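You operate a simulated robot arm through the tools that you are given. There is no shell and no other tool. Be economical: measure what you need, move in short steps, check, and stop when the job is done.

You are at the controls of a simulated robot arm. One attempt, no reset.

## Task
Move the orange hook to hole 1 and the green one to 3.

The check looks at the end state, three seconds after you hand in, the way a careful person would. Anything else that was tipped, shoved, dropped, spilled or broken makes it a failure.

## Robot
A 7-joint arm with a two-finger parallel gripper, fixed in place. Base frame: the origin is at the foot of the arm, x ahead of it, y to its left, z up. Lengths are in mm, angles in degrees, forces in N, time in s.
Its first joint turns from -166.0 to 166.0 degrees. Payload 4.4 kg.
Tool frame: the origin (TCP) lies between the finger pads and is the grasp point; the fingertips stand 23 mm ahead of it; z points along the fingers, y is the line along which they close. Largest opening 94 mm; finger width 38, thickness 10; the body of the gripper, 54 by 96 mm, starts 39 mm behind the TCP.
Orientation is told as [roll, pitch, yaw] about the base's x, y, z axes, in that order, counted from this pose: with the fingers straight down and closing along the base's y, the tool's x points along the base's -x, its y along +y and its z along -z.

## Interface
- The arm moves only by the tool send_rows. Its argument "series" is text: rows parted by semicolons, each of 7 numbers parted by spaces: the opening, from 0 (shut) to 1 (fully open), then the shift along the base's x, y, z in mm, then the turn, a rotation vector about the base's x, y, z in degrees. In form: grip dx dy dz ax ay az; .... A call has 1 to 10 rows; each row shifts and turns the commanded pose from where the row before left it. A row lasts 0.2 s, in which the tool goes at most 50 mm and 8.6 degrees; a call with a longer step from one row to the next is refused whole, and so is a gripper value outside its range. Where a pose cannot be reached the arm comes as near as it can. A force on the tool above 40 N (or 10 N above the force at the start of the call, whichever is more), or a blocked arm, ends the call early, and 0.2 s more pass. The fingers move at their own pace (about 72 mm/s each) and stop on an object; they squeeze with about 21 N. The grip force told is the motor's: it shows also when the fingers shut on nothing. Time passes only in rows, and 0.2 s behind the last, so rows that do not move let the fingers close. It gives the time, the measured TCP pose, the force on the tool (base axes), the opening and the grip force at its end, in the units of the frame above (readings bear some noise), with the torque about the TCP (base axes, N m) and any sound that the robot's microphone picked up.
- Cameras (640 x 400 px; columns grow to the right, rows downward): "scene" is fixed at [50.3, -649.2, 1810.1]; the picture's right is [0.40, -0.92, 0.00], its down [-0.42, -0.18, -0.89] and it looks along [0.82, 0.36, -0.46] (base axes); focal length 330 px, centre (320, 200). "wrist" rides on the gripper at [86, 16, -75] in the tool frame; the picture's right is [-0.18, 0.98, 0.00], its down [-0.58, -0.11, -0.81] and it looks along [-0.79, -0.15, 0.59] (tool axes); focal length 243 px, centre (320, 200). There is no depth. A picture from a camera that has moved, and an enlarged one, comes with that camera's place and axes in the base frame and with its lens.
- snapshot(camera): a new picture of that camera. It takes no simulated time.
- zoom(camera, box): a new picture of the part [left, top, right, bottom] of that camera's present view, enlarged. It takes no simulated time.
- sign_off(): hands the job in; it is judged then, once.

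Go step by step. Nothing tells you positions but the pictures and the camera data: compare them with the known pose of the tool, close in by small moves and look again before you grip or let go. The budget is 120 turns and 76 pictures, counting those below and the enlarged ones. Unless the task says otherwise, let go and move clear before handing in, and close with one line.

The tools are called after "Request:" as a command line: name --argument value ..., lists and objects as JSON in quotes. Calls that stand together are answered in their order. send_rows: Moves the arm, as the interface text tells. Its arguments: {"type":"object","properties":{"series":{"type":"string"}},"required":["series"]} The other tools are called the same way: snapshot (camera) takes a picture; zoom (camera, box) takes an enlarged picture of a part of a camera's view; sign_off () hands the job in.

At the start:

```text
t: 0.0
position: [728.2, -33.5, 1413.0]
tcp_rot: [0.0, 0.0, 0.0]
wrist_force: [-0.7, -0.1, 0.3]
moment: [0.02, -0.01, -0.02]
gripper_width: 94.2
gripper_force: 0.1
```

scene: 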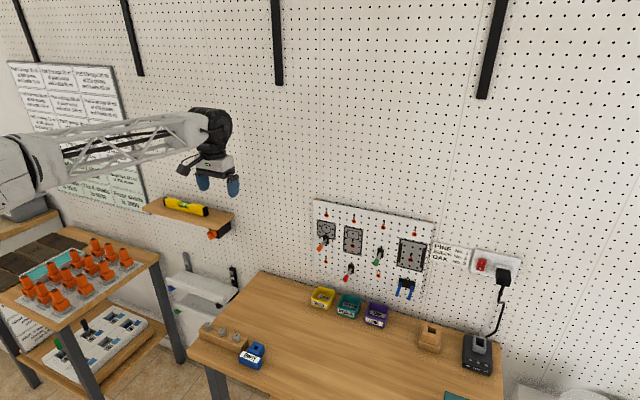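
wrist: 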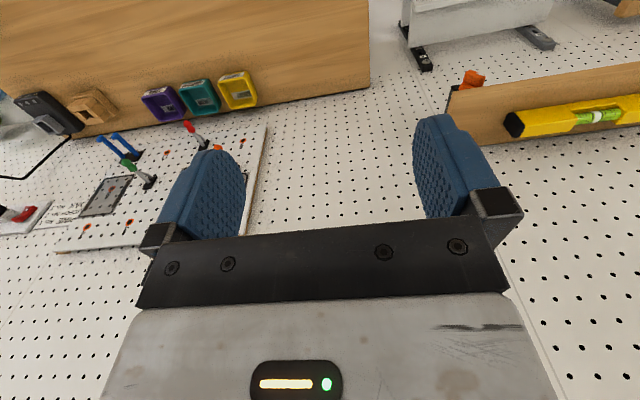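

I see a pegboard with a white panel carrying hooks (orange, red, green, blue) above a workbench. I'll enlarge the panel to read the hole labels.

Request:
zoom --camera "scene" --box '[300, 190, 450, 310]'

Request:
zoom --camera "wrist" --box '[40, 80, 280, 260]'

```text
3.33 times, centred on (375, 250) of scene
camera zoom: at [50.3, -649.2, 1810.1], right [0.4, -0.92, 0.0], down [-0.42, -0.18, -0.89], along [0.82, 0.36, -0.46], focal length 1100 px, centre (137, 33)
```

zoom: 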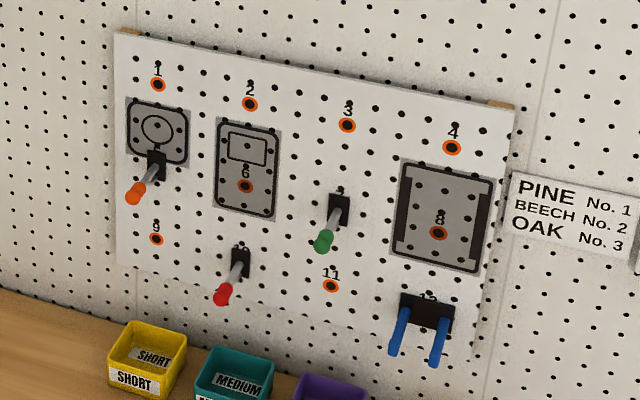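

```text
2.22 times, centred on (160, 170) of wrist
camera zoom: at [643.3, -16.2, 1487.5], right [0.18, 0.98, 0.0], down [0.58, -0.11, 0.81], along [0.79, -0.15, -0.59], focal length 539 px, centre (676, 267)
```

zoom: 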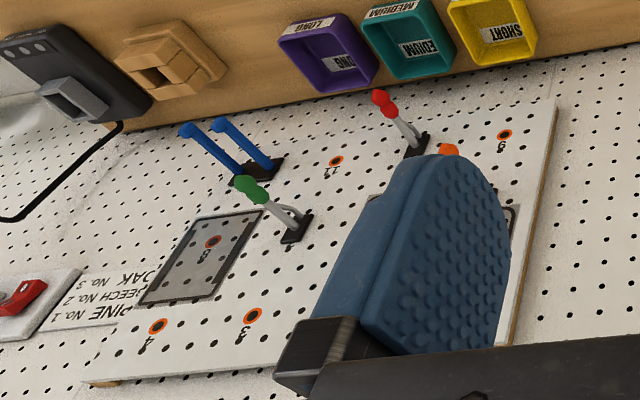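

Holes run in three rows (z≈1233, 1132, 1031) with a 101 mm pitch on a plane at x≈981. Orange sits in 5 (y≈-264) and green in 7 (y≈-466), so each one moves up a row. I'll turn the tool to point at the board while staying well back.

Request:
send_rows --series "1 -5 -20 -15 0 -8.5 0;1 -5 -20 -15 0 -8.5 0;1 -5 -20 -15 0 -8.5 0;1 -5 -20 -15 0 -8.5 0;1 -5 -20 -15 0 -8.5 0;1 -5 -20 -15 0 -8.5 0;1 -5 -20 -15 0 -8.5 0;1 -5 -20 -15 0 -8.5 0;1 -5 -20 -15 0 -8.5 0;1 -5 -20 -15 0 -8.5 0"

```text
t: 2.4
position: [714.8, -251.2, 1167.7]
tcp_rot: [15.7, -77.6, -15.5]
wrist_force: [-0.2, -0.9, 1.0]
moment: [-0.02, 0.05, 0.0]
gripper_width: 94.1
gripper_force: 0.1
stopped in row 10: the arm was blocked; the commanded pose is now the measured one
```

The arm stopped early at about 78° of tilt with no notable force, so this may be a joint limit. I'll look.

Request:
snapshot --camera "scene"

Request:
snapshot --camera "wrist"

```text
71 pictures are left
```

scene: 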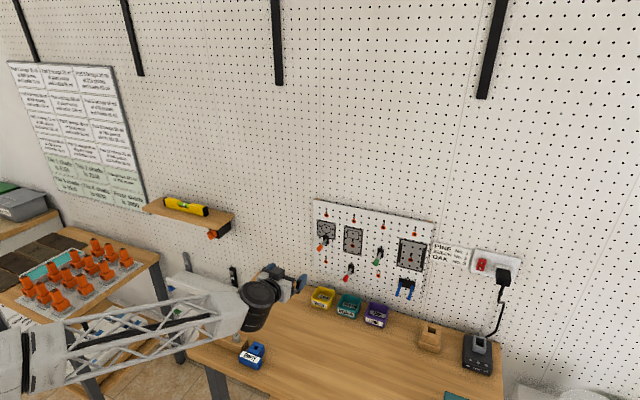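

```text
70 pictures are left
camera wrist: at [625.7, -230.3, 1098.8], right [0.04, 0.97, 0.24], down [-0.67, -0.15, 0.73], along [0.74, -0.19, 0.64], focal length 243 px, centre (320, 200)
```

wrist: 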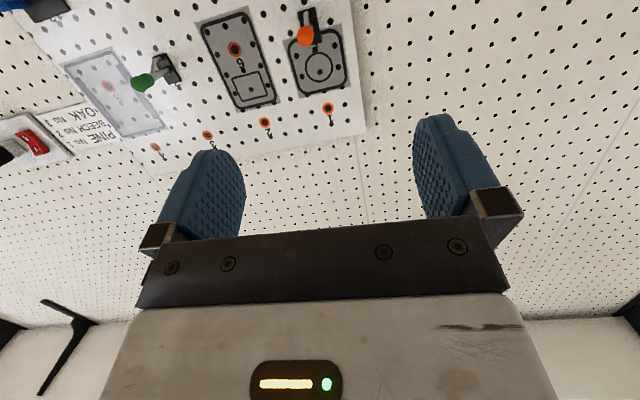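

The pose is close to a pure pitch of about −78°, but the arm sagged, so it's probably at a joint limit. A tilt of about −50° is enough to pinch the prongs from above and in front, so I'll back off to that.

Request:
send_rows --series "1 0 0 15 0 8 0;1 0 0 15 0 8 0;1 0 0 15 0 8 0;1 0 0 15 -2 3 0;1 0 0 0 0 0 0"

Request:
snapshot --camera "wrist"

```text
t: 3.6
position: [714.7, -251.5, 1228.2]
tcp_rot: [1.3, -51.2, -2.6]
wrist_force: [-0.8, -0.6, -0.1]
moment: [-0.01, -0.02, 0.02]
gripper_width: 93.9
gripper_force: 0.0
```

```text
69 pictures are left
camera wrist: at [604.8, -231.0, 1208.1], right [0.14, 0.98, 0.16], down [-0.27, -0.11, 0.96], along [0.95, -0.18, 0.24], focal length 243 px, centre (320, 200)
```

wrist: 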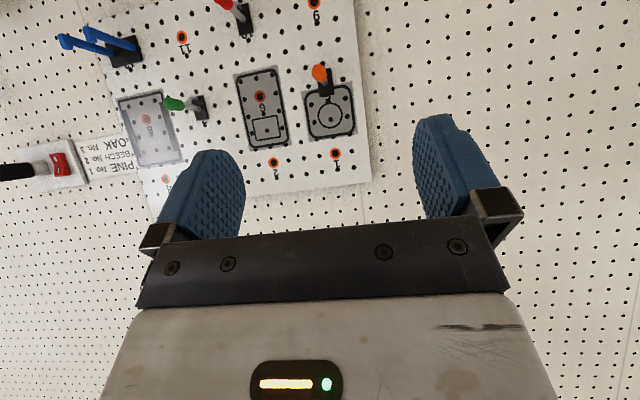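

The tool tracks well at −51°. I'll take a closer look at both hooks.

Request:
zoom --camera "wrist" --box '[275, 40, 375, 110]'

Request:
zoom --camera "wrist" --box '[130, 70, 230, 140]'

Request:
zoom --camera "scene" --box '[310, 200, 400, 270]'

```text
5.71 times, centred on (325, 75) of wrist
camera zoom: at [604.8, -231.0, 1208.1], right [0.14, 0.98, 0.16], down [-0.27, -0.11, 0.96], along [0.95, -0.18, 0.24], focal length 1386 px, centre (291, 914)
```

zoom: 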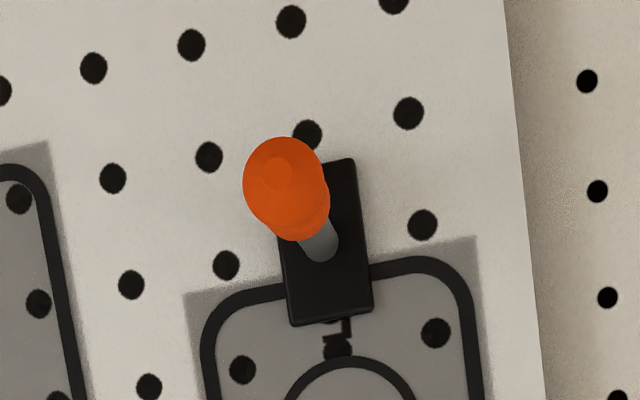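

```text
5.71 times, centred on (180, 105) of wrist
camera zoom: at [604.8, -231.0, 1208.1], right [0.14, 0.98, 0.16], down [-0.27, -0.11, 0.96], along [0.95, -0.18, 0.24], focal length 1386 px, centre (1120, 743)
```

zoom: 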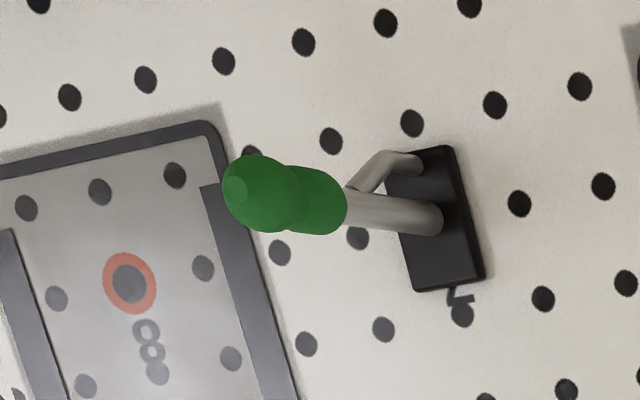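

```text
5.71 times, centred on (355, 235) of scene
camera zoom: at [50.3, -649.2, 1810.1], right [0.4, -0.92, 0.0], down [-0.42, -0.18, -0.89], along [0.82, 0.36, -0.46], focal length 1885 px, centre (120, 0)
```

zoom: 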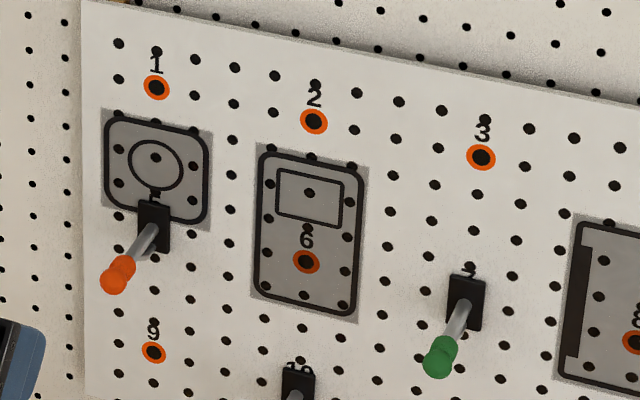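

Both hooks are straight horizontal prongs about 60 mm long, with a coloured grip and a small brace below. Orange's prong is at about y=-266.5, z=1131, with its grip spanning x≈908–940. I'll line up in front of it.

Request:
send_rows --series "0.7 20 -5 -30 -0.8 0 1.5;0.7 30 -5 -30 0 0 0;0.7 30 -5 -25 0 0 0;0.7 30 0 -12 0 0 0;0.6 25 0 0 0 0 0;0.6 0 0 0 0 0 0"

Request:
snapshot --camera "wrist"

```text
t: 5.0
position: [849.4, -266.3, 1130.9]
tcp_rot: [0.0, -51.2, 0.0]
wrist_force: [0.2, -0.5, 0.0]
moment: [0.01, 0.02, 0.01]
gripper_width: 56.4
gripper_force: 0.0
```

```text
65 pictures are left
camera wrist: at [739.0, -248.8, 1111.0], right [0.12, 0.98, 0.14], down [-0.26, -0.11, 0.96], along [0.96, -0.15, 0.25], focal length 243 px, centre (320, 200)
```

wrist: 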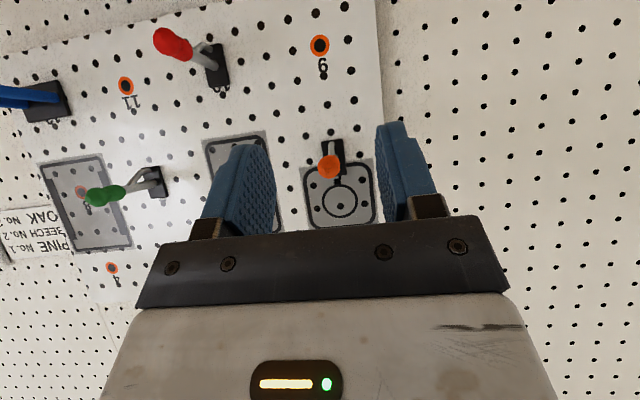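

The orange grip lies between the fingers, at about y=-265.5, z=1132. I'll advance to x≈928 and check from both cameras before closing.

Request:
send_rows --series "0.6 20 0.8 0 0 0 0;0.6 20 0 0 0 0 0;0.6 20 0 0 0 0 0;0.6 19 0 0 0 0 0;0.6 0 0 0 0 0 0"

Request:
snapshot --camera "wrist"

Request:
zoom --camera "scene" --box '[270, 190, 390, 280]'

```text
t: 6.2
position: [928.6, -264.7, 1132.3]
tcp_rot: [0.0, -51.2, -0.2]
wrist_force: [-0.2, 0.3, 0.4]
moment: [0.0, -0.01, 0.0]
gripper_width: 56.3
gripper_force: 0.1
```

```text
64 pictures are left
camera wrist: at [818.2, -248.2, 1111.5], right [0.12, 0.98, 0.14], down [-0.27, -0.11, 0.96], along [0.96, -0.15, 0.25], focal length 243 px, centre (320, 200)
```

wrist: 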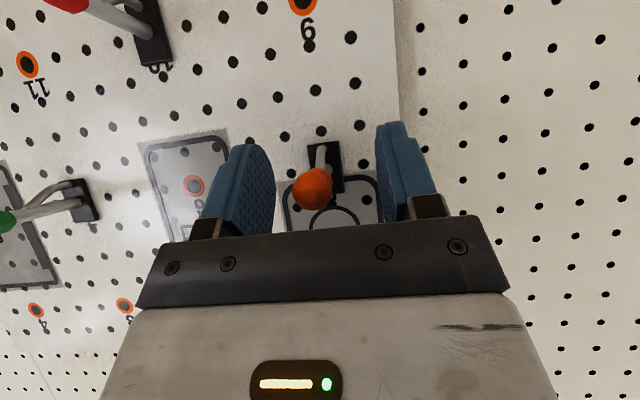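

```text
4.44 times, centred on (330, 235) of scene
camera zoom: at [50.3, -649.2, 1810.1], right [0.4, -0.92, 0.0], down [-0.42, -0.18, -0.89], along [0.82, 0.36, -0.46], focal length 1466 px, centre (276, 44)
```

zoom: 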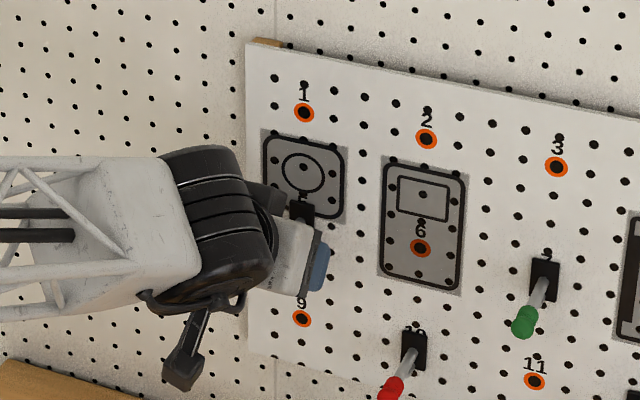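

The ball is centred at about (912, -265, 1131), so I'll close on it.

Request:
send_rows --series "0.3 0 0 0 0 0 0;0.1 0 0 0 0 0 0;0 0 0 0 0 0 0;0 0 0 0 0 0 0"

Request:
snapshot --camera "wrist"

```text
t: 7.2
position: [928.3, -266.2, 1131.9]
tcp_rot: [0.1, -51.2, -0.2]
wrist_force: [-5.3, -4.4, -1.5]
moment: [0.0, 0.05, -0.28]
gripper_width: 16.0
gripper_force: 20.8
```

```text
62 pictures are left
camera wrist: at [817.9, -248.3, 1111.2], right [0.12, 0.98, 0.14], down [-0.26, -0.11, 0.96], along [0.96, -0.15, 0.25], focal length 243 px, centre (320, 200)
```

wrist: 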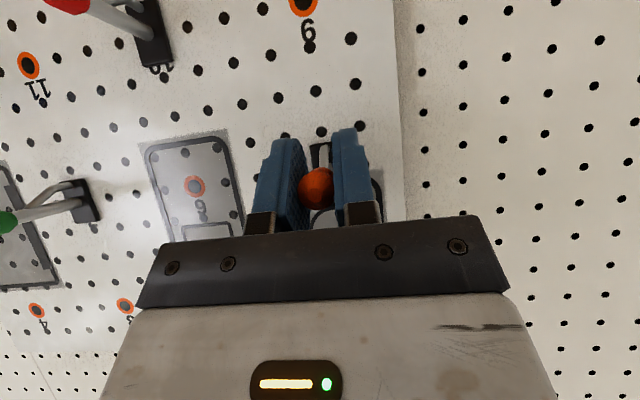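

The grip is firm at 16 mm on the ball. I'll test a gentle straight pull and watch the force.

Request:
send_rows --series "0 -2 0 0 0 0 0;0 -2 0 0 0 0 0"

```text
t: 7.8
position: [924.6, -265.4, 1132.2]
tcp_rot: [0.1, -51.2, -0.1]
wrist_force: [2.4, -2.9, 0.7]
moment: [0.06, -0.04, -0.23]
gripper_width: 16.2
gripper_force: 21.3
```

Request:
send_rows --series "0 -2 0 0 0 0 0;0 -2 0 0 0 0 0"

Request:
zoom --camera "wrist" --box '[260, 110, 380, 220]'

Request:
zoom --camera "scene" --box '[310, 210, 370, 260]'

```text
t: 8.4
position: [920.0, -264.3, 1130.4]
tcp_rot: [0.0, -51.2, -0.2]
wrist_force: [0.0, 0.2, 0.8]
moment: [0.01, 0.0, 0.0]
gripper_width: 16.2
gripper_force: 21.1
```

```text
3.64 times, centred on (320, 165) of wrist
camera zoom: at [809.8, -248.3, 1111.0], right [0.12, 0.98, 0.14], down [-0.26, -0.11, 0.96], along [0.96, -0.15, 0.25], focal length 882 px, centre (320, 327)
```

zoom: 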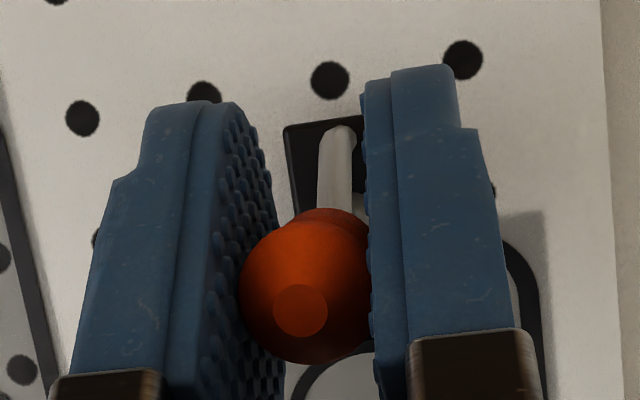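

```text
8.00 times, centred on (340, 235) of scene
camera zoom: at [50.3, -649.2, 1810.1], right [0.4, -0.92, 0.0], down [-0.42, -0.18, -0.89], along [0.82, 0.36, -0.46], focal length 2639 px, centre (160, -80)
```

zoom: 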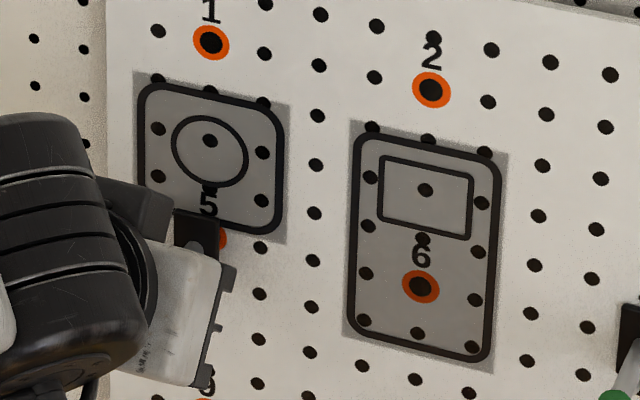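

The hook slides straight out: the ring of hole 5 is showing and the force has dropped to zero. I'll pull it clear.

Request:
send_rows --series "0 -8 0 0 0 0 0;0 -8 0 0 0 0 0;0 -10 0 0 0 0 0;0 -14 0 0 0 0 0;0 0 0 0 0 0 0"

Request:
zoom --camera "scene" --box '[290, 205, 380, 275]'

Request:
snapshot --camera "wrist"

```text
t: 9.6
position: [880.2, -265.8, 1132.4]
tcp_rot: [0.1, -51.2, -0.2]
wrist_force: [-1.0, 0.3, 0.4]
moment: [0.03, 0.03, 0.03]
gripper_width: 16.0
gripper_force: 21.2
```

```text
5.71 times, centred on (335, 240) of scene
camera zoom: at [50.3, -649.2, 1810.1], right [0.4, -0.92, 0.0], down [-0.42, -0.18, -0.89], along [0.82, 0.36, -0.46], focal length 1885 px, centre (234, -29)
```

zoom: 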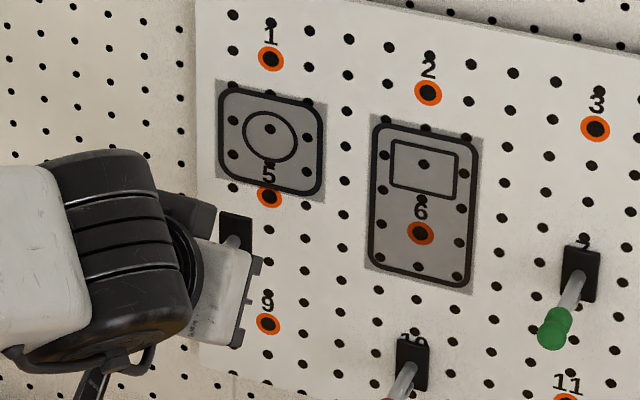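

```text
58 pictures are left
camera wrist: at [769.7, -248.6, 1110.7], right [0.12, 0.98, 0.14], down [-0.26, -0.11, 0.96], along [0.96, -0.15, 0.25], focal length 243 px, centre (320, 200)
```

wrist: 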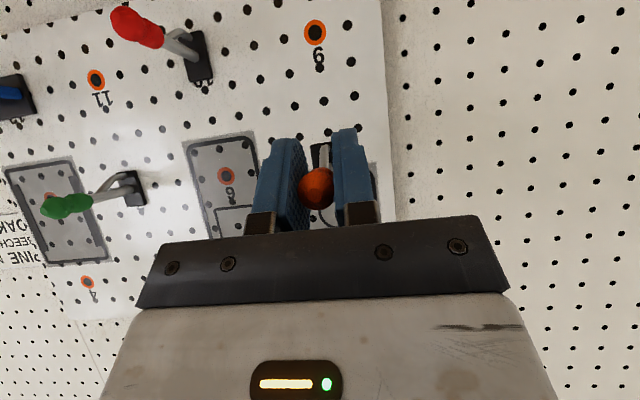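

The orange hook is free and keeps its attitude. I'll raise it one row, 101.6 mm, then check before inserting.

Request:
send_rows --series "0 0 0 20 0 0 0;0 0 0 25 0 0 0;0 0 0 25 0 0 0;0 0 0 20 0 0 0;0 0 0 11.6 0 0 0;0 0 0 0 0 0 0"

Request:
zoom --camera "scene" --box '[290, 190, 380, 260]'

Request:
zoom --camera "wrist" --box '[220, 80, 420, 220]'

```text
t: 11.0
position: [880.2, -266.1, 1234.9]
tcp_rot: [0.0, -51.3, -0.2]
wrist_force: [0.6, 0.0, 0.6]
moment: [0.03, -0.02, -0.02]
gripper_width: 0.0
gripper_force: 21.2
```

```text
5.71 times, centred on (335, 225) of scene
camera zoom: at [50.3, -649.2, 1810.1], right [0.4, -0.92, 0.0], down [-0.42, -0.18, -0.89], along [0.82, 0.36, -0.46], focal length 1885 px, centre (234, 57)
```

zoom: 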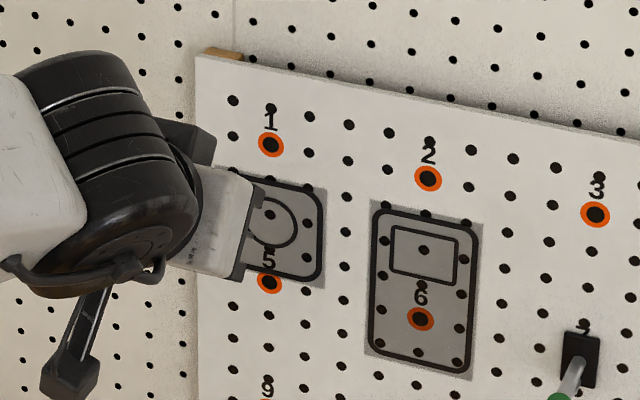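

```text
2.86 times, centred on (320, 150) of wrist
camera zoom: at [769.7, -249.0, 1212.8], right [0.12, 0.98, 0.14], down [-0.26, -0.11, 0.96], along [0.96, -0.15, 0.25], focal length 693 px, centre (320, 343)
```

zoom: 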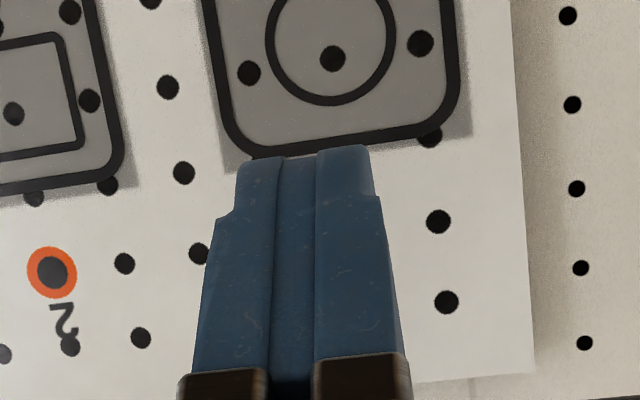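

The gripper has closed fully, so the hook slipped out on the way up. I need to find where it landed.

Request:
snapshot --camera "scene"

Request:
snapshot --camera "wrist"

```text
55 pictures are left
```

scene: 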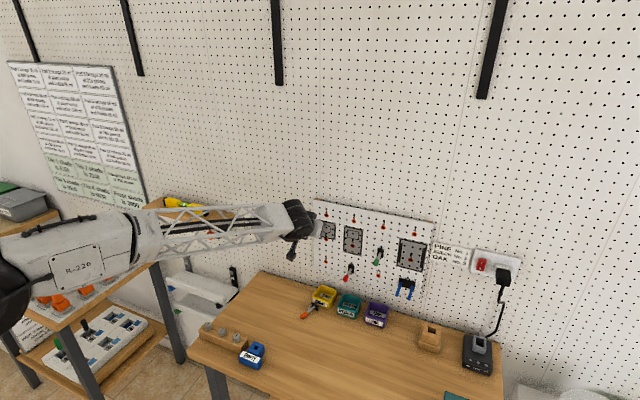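

```text
54 pictures are left
camera wrist: at [769.7, -249.0, 1212.8], right [0.12, 0.98, 0.14], down [-0.26, -0.11, 0.96], along [0.96, -0.15, 0.25], focal length 243 px, centre (320, 200)
```

wrist: 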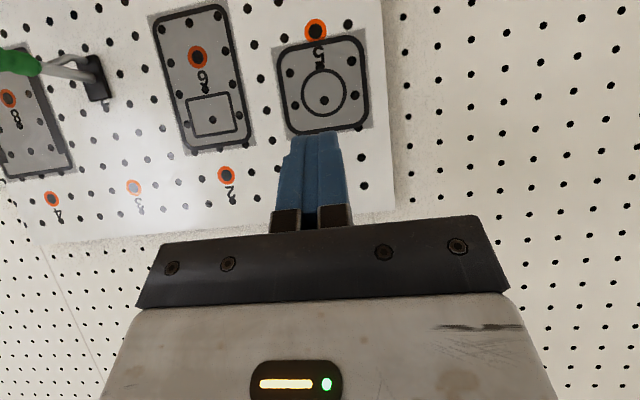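

It fell onto the bench beside the yellow bin. I'll zoom in there.

Request:
zoom --camera "scene" --box '[280, 275, 360, 335]'

```text
6.67 times, centred on (320, 305) of scene
camera zoom: at [50.3, -649.2, 1810.1], right [0.4, -0.92, 0.0], down [-0.42, -0.18, -0.89], along [0.82, 0.36, -0.46], focal length 2199 px, centre (320, -500)
```

zoom: 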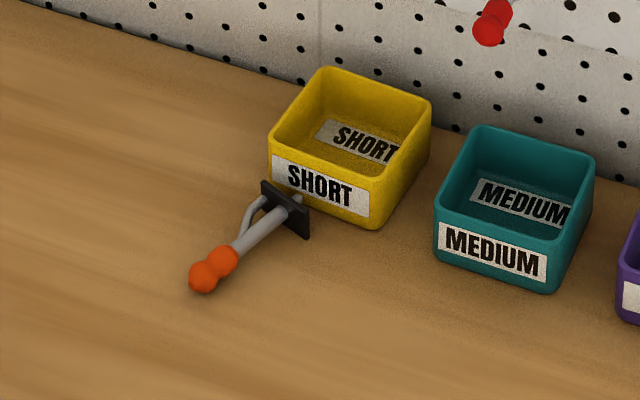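

The orange hook lies on the bench with its plate beside the yellow bin, and the bin looks undisturbed. It should be recoverable, and next time I'll grip the rod instead of the ball. I'll back away, point the tool down and view it closely.

Request:
send_rows --series "0.2 -30 0 -10 0 5 0;0.4 -30 0 -20 0 7 0;0.6 -25 5 -20 0 7 0;0.6 -20 5 -25 0 7 0;0.6 -15 5 -25 0 7 0;0.6 -10 5 -25 0 7 0;0.6 -10 5 -25 0 7 0;0.6 0 0 -25 0 4 0;0.6 0 0 -20 0 0 0;0.6 0 0 0 0 0 0"

Request:
snapshot --camera "wrist"

```text
t: 13.2
position: [741.7, -239.7, 1036.8]
tcp_rot: [-0.1, -0.2, -0.1]
wrist_force: [0.0, 0.3, 0.7]
moment: [0.04, 0.02, -0.01]
gripper_width: 56.0
gripper_force: 0.0
```

```text
52 pictures are left
camera wrist: at [655.4, -222.9, 1112.3], right [0.19, 0.98, 0.0], down [0.58, -0.11, 0.81], along [0.79, -0.15, -0.59], focal length 243 px, centre (320, 200)
```

wrist: 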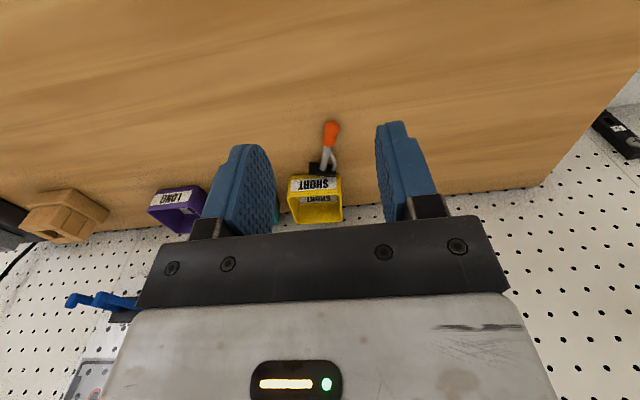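

Request:
zoom --camera "wrist" --box '[280, 110, 380, 190]'

Request:
zoom --camera "scene" --box '[295, 285, 335, 325]'

```text
5.00 times, centred on (330, 150) of wrist
camera zoom: at [655.4, -222.9, 1112.3], right [0.19, 0.98, 0.0], down [0.58, -0.11, 0.81], along [0.79, -0.15, -0.59], focal length 1213 px, centre (270, 450)
```

zoom: 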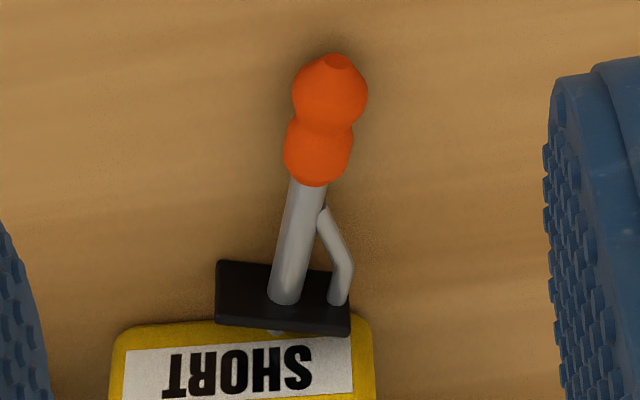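

```text
10.00 times, centred on (315, 305) of scene
camera zoom: at [50.3, -649.2, 1810.1], right [0.4, -0.92, 0.0], down [-0.42, -0.18, -0.89], along [0.82, 0.36, -0.46], focal length 3298 px, centre (370, -850)
```

zoom: 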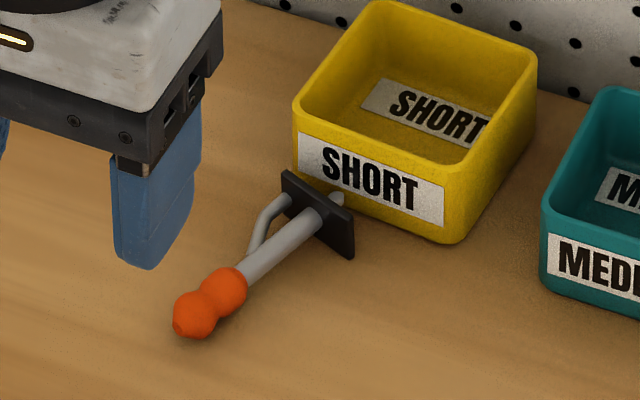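

The hook lies flat on its side with the brace toward +y. The bench is at z≈875, the ball at (829,-242,884), and the rod runs to its root at (891,-263). I'll pinch ball and sleeve together with the tool yawed −19° and leaned 10°. Turning the wrist −90° about x afterwards will set the brace downward. First I'll go above it.

Request:
send_rows --series "0.6 20 0 -10 0 0 -7;0.6 20 0 -15 0 0 -7;0.6 20 -1 -15 0 0 -5.2;0.6 20 -2 -20 -1.6 -4.7 0;0.6 13.9 -1.6 -16.8 -1.7 -4.7 0;0.6 0 0 0 0 0 0"

Request:
snapshot --camera "wrist"

Request:
zoom --camera "scene" --box '[275, 265, 355, 325]'

```text
t: 14.6
position: [835.1, -245.2, 960.9]
tcp_rot: [-0.1, -10.1, -19.4]
wrist_force: [0.5, -0.8, 0.2]
moment: [0.01, -0.01, 0.04]
gripper_width: 56.5
gripper_force: 0.0
```

```text
49 pictures are left
camera wrist: at [748.8, -197.0, 1019.4], right [0.5, 0.87, 0.03], down [0.37, -0.24, 0.9], along [0.79, -0.43, -0.44], focal length 243 px, centre (320, 200)
```

wrist: 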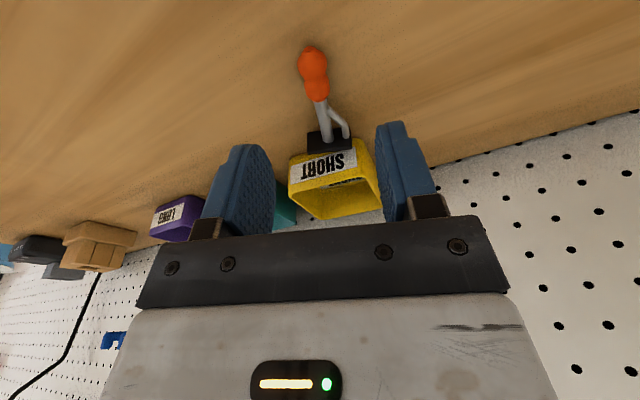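

```text
6.67 times, centred on (315, 295) of scene
camera zoom: at [50.3, -649.2, 1810.1], right [0.4, -0.92, 0.0], down [-0.42, -0.18, -0.89], along [0.82, 0.36, -0.46], focal length 2199 px, centre (353, -433)
```

zoom: 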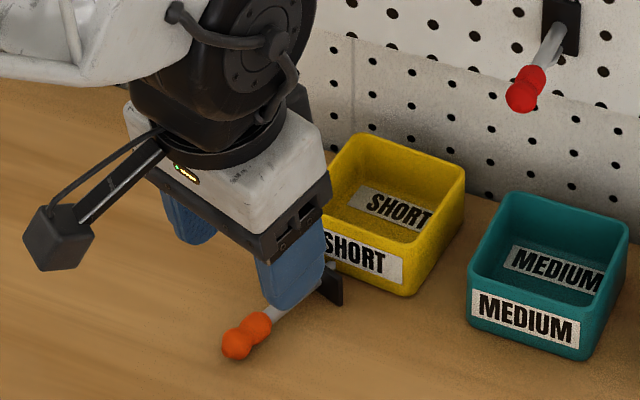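

The estimates agree: ball at (828,-242), rod at about −20°. I'll go down to z≈904, slower near the bench.

Request:
send_rows --series "0.6 0 1 -15 0 0 0;0.6 0 0 -15 0 0 0;0.6 0 0 -13 0 0 0;0.6 0 0 -8 0 0 0;0.6 0 0 -5 0 0 0;0.6 0 0 0 0 0 0"

Request:
zoom --camera "scene" --box '[275, 265, 355, 325]'

Request:
snapshot --camera "wrist"

```text
t: 16.0
position: [835.1, -244.6, 905.7]
tcp_rot: [-0.1, -10.1, -19.3]
wrist_force: [-9.5, 2.8, 13.7]
moment: [0.53, 0.33, 0.31]
gripper_width: 56.1
gripper_force: 0.0
```

```text
6.67 times, centred on (315, 295) of scene
camera zoom: at [50.3, -649.2, 1810.1], right [0.4, -0.92, 0.0], down [-0.42, -0.18, -0.89], along [0.82, 0.36, -0.46], focal length 2199 px, centre (353, -433)
```

zoom: 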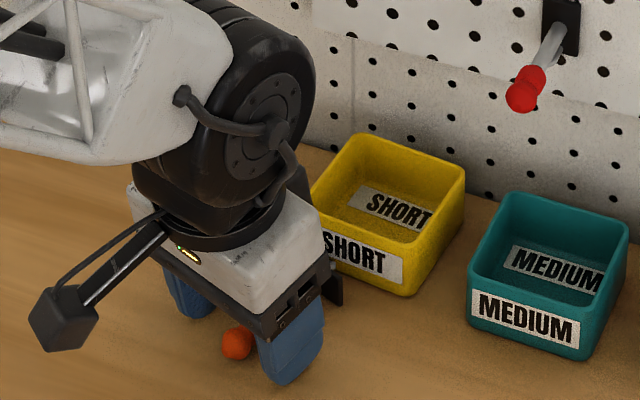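

```text
46 pictures are left
camera wrist: at [749.1, -195.8, 964.2], right [0.5, 0.87, 0.03], down [0.37, -0.24, 0.9], along [0.79, -0.43, -0.44], focal length 243 px, centre (320, 200)
```

wrist: 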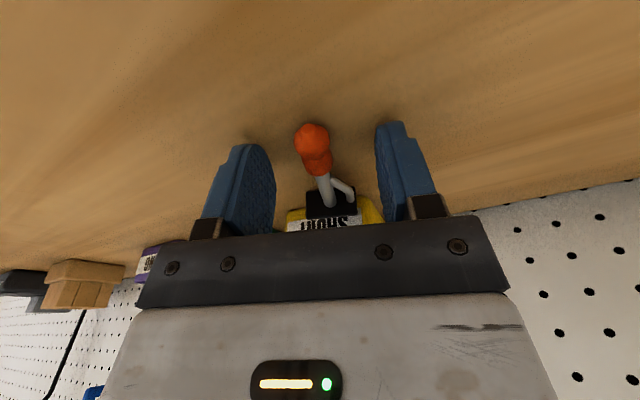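

A fingertip is just touching the bench, which puts the surface at about z=880. I'll raise 2.5 mm and close.

Request:
send_rows --series "0.6 0 0 2.5 0 0 0;0.4 0 0 0 0 0 0;0.3 0 0 0 0 0 0;0.2 0 0 0 0 0 0;0 0 0 0 0 0 0;0 0 0 0 0 0 0;0 0 0 0 0 0 0"

Request:
zoom --camera "wrist" --box '[250, 100, 390, 220]'

```text
t: 17.6
position: [834.1, -243.6, 908.2]
tcp_rot: [0.0, -10.2, -19.3]
wrist_force: [0.1, 0.1, 0.3]
moment: [0.0, -0.01, 0.0]
gripper_width: 15.8
gripper_force: 20.5
```

```text
3.33 times, centred on (320, 160) of wrist
camera zoom: at [748.8, -195.8, 966.1], right [0.5, 0.87, 0.03], down [0.37, -0.24, 0.9], along [0.79, -0.43, -0.44], focal length 809 px, centre (320, 333)
```

zoom: 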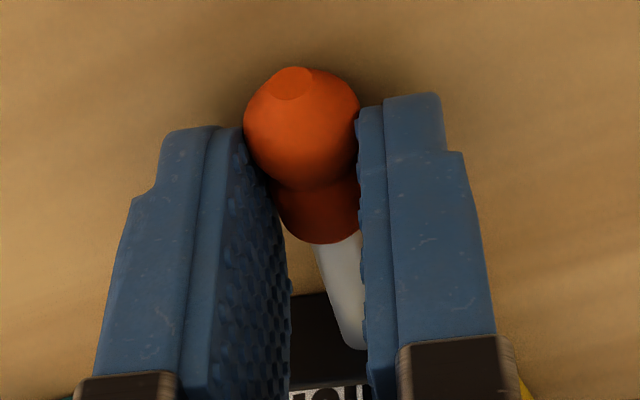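

The ball is held near the pad edge and the rod sits about 3° off in yaw. I'll reopen slightly, shift 6 mm toward the ball, correct the yaw and regrip.

Request:
send_rows --series "0.3 0 0 0 0 0 0;0.3 0 0 0 0 0 0;0.3 -3 1 0 0 0 -3;0.3 -2.6 1.2 -0.7 0 0 0;0.3 0 0 0 0 0 0;0.2 0 0 0 0 0 0;0.1 0 0 0 0 0 0;0 0 0 0 0 0 0;0 0 0 0 0 0 0"

Request:
zoom --camera "wrist" --box '[250, 100, 390, 220]'

```text
t: 19.6
position: [828.9, -242.5, 907.3]
tcp_rot: [-0.1, -10.3, -22.3]
wrist_force: [-0.6, -1.2, 1.4]
moment: [-0.05, -0.02, -0.05]
gripper_width: 15.8
gripper_force: 21.0
```

```text
3.33 times, centred on (320, 160) of wrist
camera zoom: at [746.0, -189.2, 965.3], right [0.54, 0.84, 0.03], down [0.36, -0.26, 0.9], along [0.76, -0.47, -0.44], focal length 809 px, centre (320, 333)
```

zoom: 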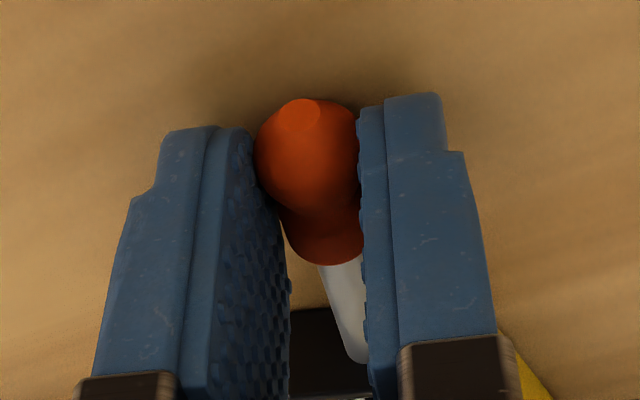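

Alignment with the tool is now good. I'll lift gently.

Request:
send_rows --series "0 0 0 2 0 0 0;0 0 0 3 0 0 0;0 0 0 4 0 0 0;0 0 0 5 0 0 0;0 0 0 5 0 0 0;0 0 0 4 0 0 0;0 0 0 2 0 0 0;0 0 0 0 0 0 0"

Request:
zoom --camera "wrist" --box '[250, 100, 390, 220]'

Request:
zoom --camera "scene" --box '[275, 265, 355, 325]'

```text
t: 21.4
position: [827.8, -243.2, 932.4]
tcp_rot: [0.0, -10.2, -22.3]
wrist_force: [-0.5, -1.1, -0.4]
moment: [-0.04, 0.02, 0.0]
gripper_width: 15.8
gripper_force: 20.7
```

```text
3.33 times, centred on (320, 160) of wrist
camera zoom: at [746.0, -189.0, 990.2], right [0.54, 0.84, 0.03], down [0.36, -0.26, 0.9], along [0.76, -0.47, -0.44], focal length 809 px, centre (320, 333)
```

zoom: 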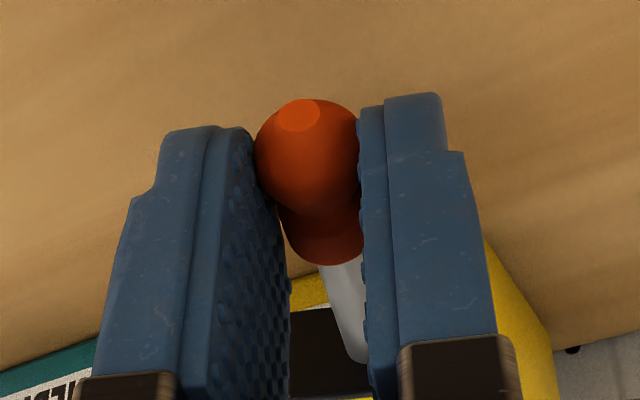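

```text
6.67 times, centred on (315, 295) of scene
camera zoom: at [50.3, -649.2, 1810.1], right [0.4, -0.92, 0.0], down [-0.42, -0.18, -0.89], along [0.82, 0.36, -0.46], focal length 2199 px, centre (353, -433)
```

zoom: 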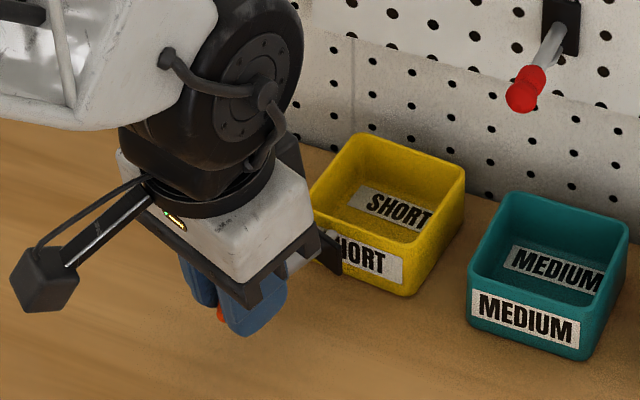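

It's holding with no droop. I'll move back from the bins and up, smoothly.

Request:
send_rows --series "0 -3 0 2 0 0 0;0 -6 0 4 0 0 0;0 -9 0 6 0 0 0;0 -10 0 8 0 0 0;0 -10 0 10 0 0 0;0 -8 0 12 0 0 0;0 -4 0 12 0 0 0;0 0 0 10 0 0 0;0 0 0 6 0 0 0;0 0 0 3 0 0 0"

Request:
send_rows --series "0 0 0 4 0 0 0;0 0 0 8 0 0 0;0 0 0 12 0 0 0;0 0 0 14 0 0 0;0 0 0 14 0 0 0;0 0 0 14 0 0 0;0 0 0 14 0 0 0;0 0 0 10 0 0 0;0 0 0 6 0 0 0;0 0 0 3 0 0 0"

Request:
zoom --camera "wrist" --box '[250, 100, 390, 220]'

```text
t: 23.6
position: [779.1, -242.7, 1005.0]
tcp_rot: [-0.1, -10.1, -22.3]
wrist_force: [0.4, -0.8, 0.0]
moment: [0.04, 0.0, -0.01]
gripper_width: 15.6
gripper_force: 21.0
```

```text
t: 25.8
position: [779.1, -241.3, 1103.5]
tcp_rot: [-0.1, -10.2, -22.3]
wrist_force: [-0.4, 0.2, -0.9]
moment: [-0.01, 0.03, -0.01]
gripper_width: 15.6
gripper_force: 20.6
```

```text
3.33 times, centred on (320, 160) of wrist
camera zoom: at [695.7, -189.0, 1162.1], right [0.54, 0.84, 0.03], down [0.36, -0.26, 0.9], along [0.76, -0.47, -0.44], focal length 809 px, centre (320, 333)
```

zoom: 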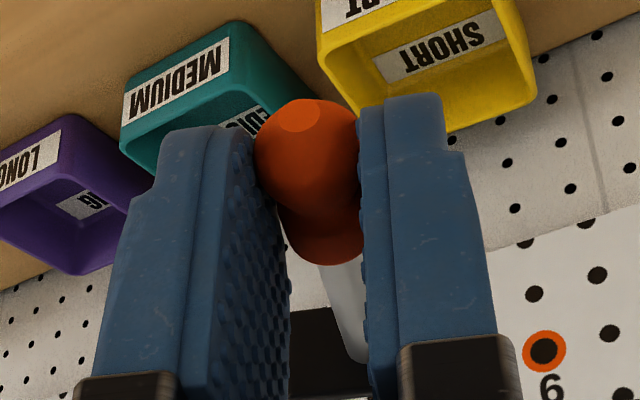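

Stable. Next I'll square the yaw so the rod lies along x.

Request:
send_rows --series "0 0 0 2 0 0 2;0 0 0 3 0 0 4;0 0 0 4 0 0 5;0 0 0 4 0 0 5;0 0 0 3 0 0 4;0 0 0 2 0 0 2.3;0 0 0 0 0 0 0"

Request:
send_rows --series "0 0 0 2 -2 0 0;0 0 0 4 -4 0 0;0 0 0 5 -5 0 0;0 0 0 5 -6 0 0;0 0 0 5 -6 0 0;0 0 0 5 -6 0 0;0 0 0 5 -6 0 0;0 0 0 4 -5 0 0;0 0 0 3 -3 0 0;0 0 0 2 -2 0 0"

Request:
zoom --camera "wrist" --box '[250, 100, 390, 220]'

Request:
snapshot --camera "scene"

```text
t: 27.4
position: [779.3, -241.7, 1122.6]
tcp_rot: [-0.1, -10.2, 0.1]
wrist_force: [0.9, 0.3, -0.9]
moment: [-0.02, 0.01, 0.0]
gripper_width: 15.8
gripper_force: 20.9
```

```text
t: 29.6
position: [777.9, -241.6, 1161.5]
tcp_rot: [-45.6, -7.3, 7.2]
wrist_force: [0.0, 0.3, 0.2]
moment: [-0.01, 0.01, 0.0]
gripper_width: 15.9
gripper_force: 21.0
```

```text
3.33 times, centred on (320, 160) of wrist
camera zoom: at [682.2, -188.7, 1191.9], right [0.18, 0.72, -0.67], down [0.43, 0.56, 0.71], along [0.88, -0.42, -0.21], focal length 809 px, centre (320, 333)
```

zoom: 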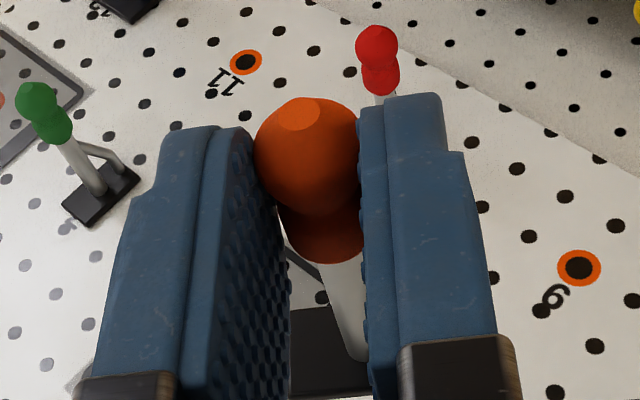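

```text
39 pictures are left
```

scene: 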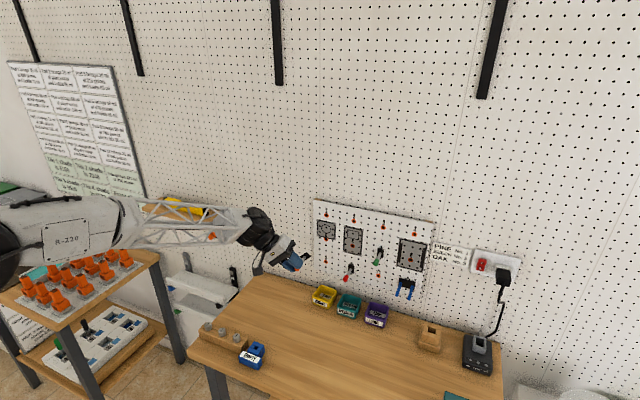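

The rotation works as planned. I'll do the second half of the turn.

Request:
send_rows --series "0 0 0 2 -2 0 0;0 0 0 4 -4 0 0;0 0 0 5 -5 0 0;0 0 0 5 -6 0 0;0 0 0 5 -6 0 0;0 0 0 5 -6 0 0;0 0 0 5 -6 0 0;0 0 0 4 -5 0 0;0 0 0 3 -3 0 0;0 0 0 2 -2 0 0"

Request:
zoom --camera "wrist" --box '[220, 60, 420, 220]'

Request:
zoom --camera "scene" --box '[260, 190, 380, 290]'

```text
t: 31.8
position: [778.9, -242.3, 1202.8]
tcp_rot: [-90.2, 0.0, 10.2]
wrist_force: [-0.2, 0.4, -1.2]
moment: [-0.01, 0.04, 0.0]
gripper_width: 15.6
gripper_force: 21.0
```

```text
2.50 times, centred on (320, 140) of wrist
camera zoom: at [682.6, -183.2, 1186.2], right [0.18, 0.03, -0.98], down [0.43, 0.9, 0.11], along [0.88, -0.44, 0.15], focal length 606 px, centre (320, 350)
```

zoom: 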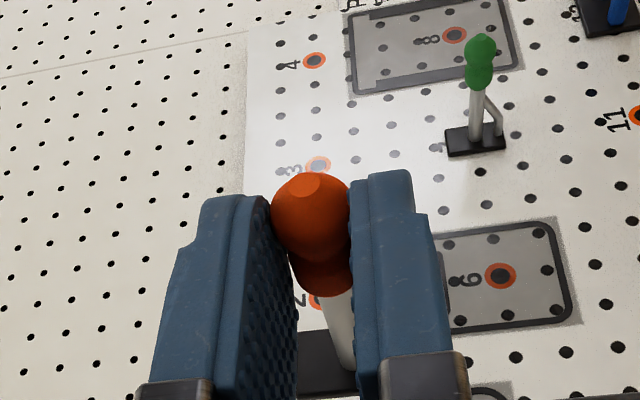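

```text
4.00 times, centred on (320, 240) of scene
camera zoom: at [50.3, -649.2, 1810.1], right [0.4, -0.92, 0.0], down [-0.42, -0.18, -0.89], along [0.82, 0.36, -0.46], focal length 1319 px, centre (320, 40)
```

zoom: 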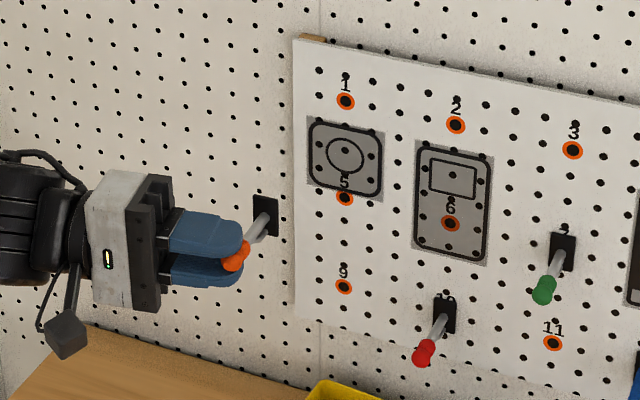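

The hook is now upright with the brace down, matching the green one. I'll measure its attitude precisely against green.

Request:
zoom --camera "scene" --box '[300, 230, 340, 265]'

Request:
zoom --camera "scene" --box '[365, 240, 405, 275]'

```text
11.43 times, centred on (320, 248) of scene
camera zoom: at [50.3, -649.2, 1810.1], right [0.4, -0.92, 0.0], down [-0.42, -0.18, -0.89], along [0.82, 0.36, -0.46], focal length 3770 px, centre (320, -343)
```

zoom: 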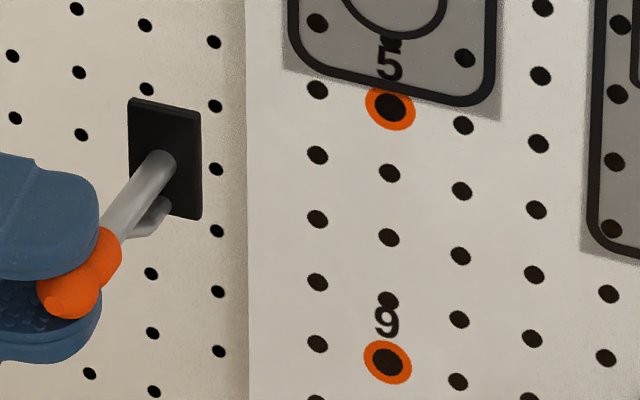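

```text
11.43 times, centred on (385, 258) of scene
camera zoom: at [50.3, -649.2, 1810.1], right [0.4, -0.92, 0.0], down [-0.42, -0.18, -0.89], along [0.82, 0.36, -0.46], focal length 3770 px, centre (-423, -457)
```

zoom: 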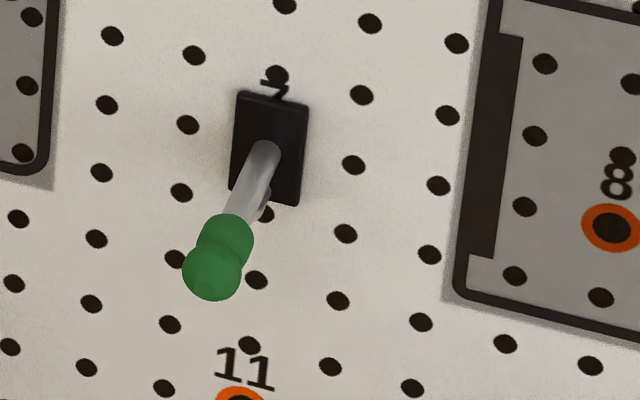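

The orange peg sits at the plate centre. The hook is about 2° pitched up, 1.5° off in yaw and 2.5° rolled. I'll correct that while moving to a stand-off in front of hole 1.

Request:
send_rows --series "0 3 0 2 -0.8 0.7 -0.5;0 6 -1 4 -0.8 0.8 -0.5;0 9 -2 5 -0.9 0.8 -0.5;0 11 -2 5 0 0 0;0 12 -2 5 0 0 0;0 12 -1.3 5 0 0 0;0 11 -1 4 0 0 0;0 9 -1 3 0 0 0;0 6 0 0 0 0 0;0 3 0 0 0 0 0"

Request:
zoom --camera "scene" --box '[305, 205, 345, 240]'

Request:
snapshot --camera "wrist"

```text
t: 34.0
position: [861.4, -252.3, 1235.9]
tcp_rot: [-92.2, 2.7, 8.6]
wrist_force: [0.9, -0.3, -0.7]
moment: [0.01, -0.03, -0.01]
gripper_width: 15.7
gripper_force: 20.4
```

```text
11.43 times, centred on (325, 222) of scene
camera zoom: at [50.3, -649.2, 1810.1], right [0.4, -0.92, 0.0], down [-0.42, -0.18, -0.89], along [0.82, 0.36, -0.46], focal length 3770 px, centre (263, -57)
```

zoom: 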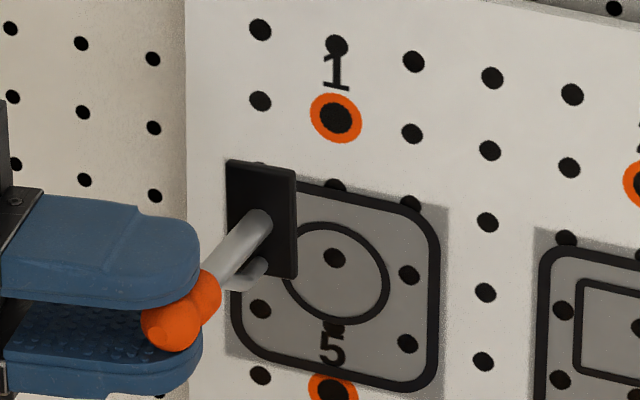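

```text
33 pictures are left
camera wrist: at [765.4, -191.4, 1220.8], right [0.14, -0.02, -0.99], down [0.46, 0.89, 0.05], along [0.88, -0.46, 0.13], focal length 243 px, centre (320, 200)
```

wrist: 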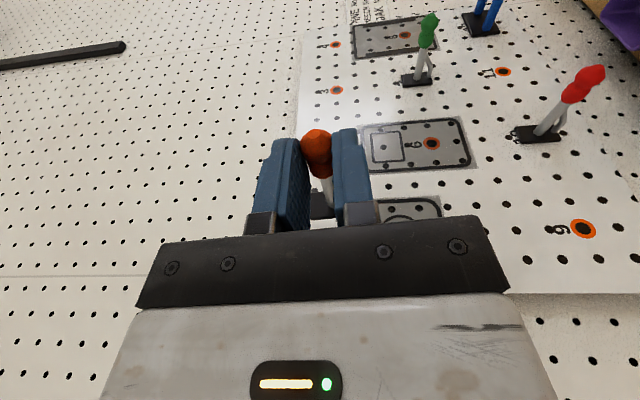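

The attitude is nearly right, with about 1.5° of yaw left. I'll correct that and move closer, then compare directly against the hole-1 ring.

Request:
send_rows --series "0 3 0.6 0 0 0 0.5;0 5 0.6 0 0 0 0.5;0 6 0 0 0 0 0.5;0 6 0 0 0 0 0;0 5 0 0 0 0 0;0 4 0 0 0 0 0;0 2 0 0 0 0 0;0 0 0 0 0 0 0"

Request:
zoom --camera "scene" --box '[310, 205, 345, 235]'

Request:
zoom --camera "wrist" --box '[250, 100, 390, 220]'

```text
t: 35.8
position: [892.4, -251.5, 1236.1]
tcp_rot: [-92.1, 2.7, 10.1]
wrist_force: [-0.7, -0.3, 0.4]
moment: [0.03, 0.02, -0.01]
gripper_width: 15.6
gripper_force: 20.8
```

```text
13.33 times, centred on (328, 220) of scene
camera zoom: at [50.3, -649.2, 1810.1], right [0.4, -0.92, 0.0], down [-0.42, -0.18, -0.89], along [0.82, 0.36, -0.46], focal length 4398 px, centre (220, -67)
```

zoom: 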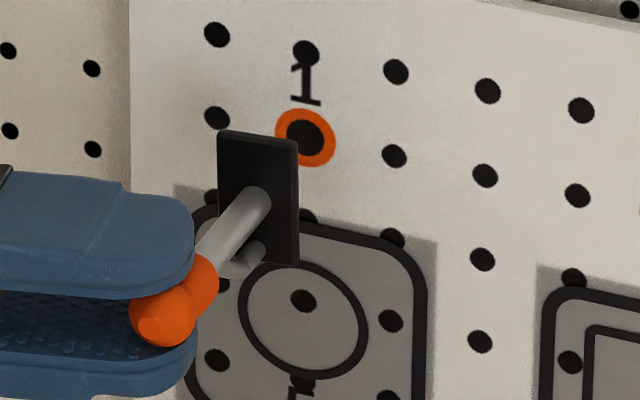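

```text
3.33 times, centred on (320, 160) of wrist
camera zoom: at [794.9, -193.0, 1220.2], right [0.14, -0.01, -0.99], down [0.43, 0.9, 0.05], along [0.89, -0.44, 0.13], focal length 809 px, centre (320, 333)
```

zoom: 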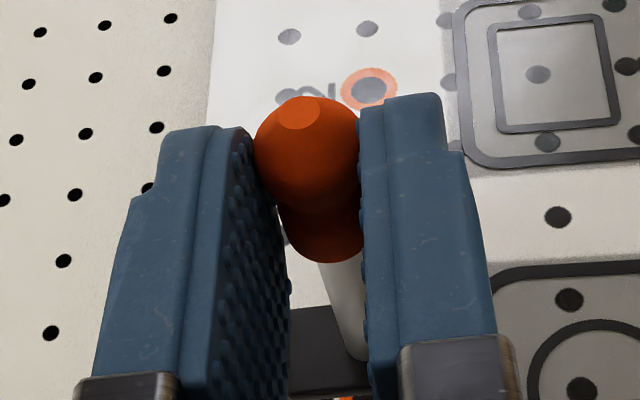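

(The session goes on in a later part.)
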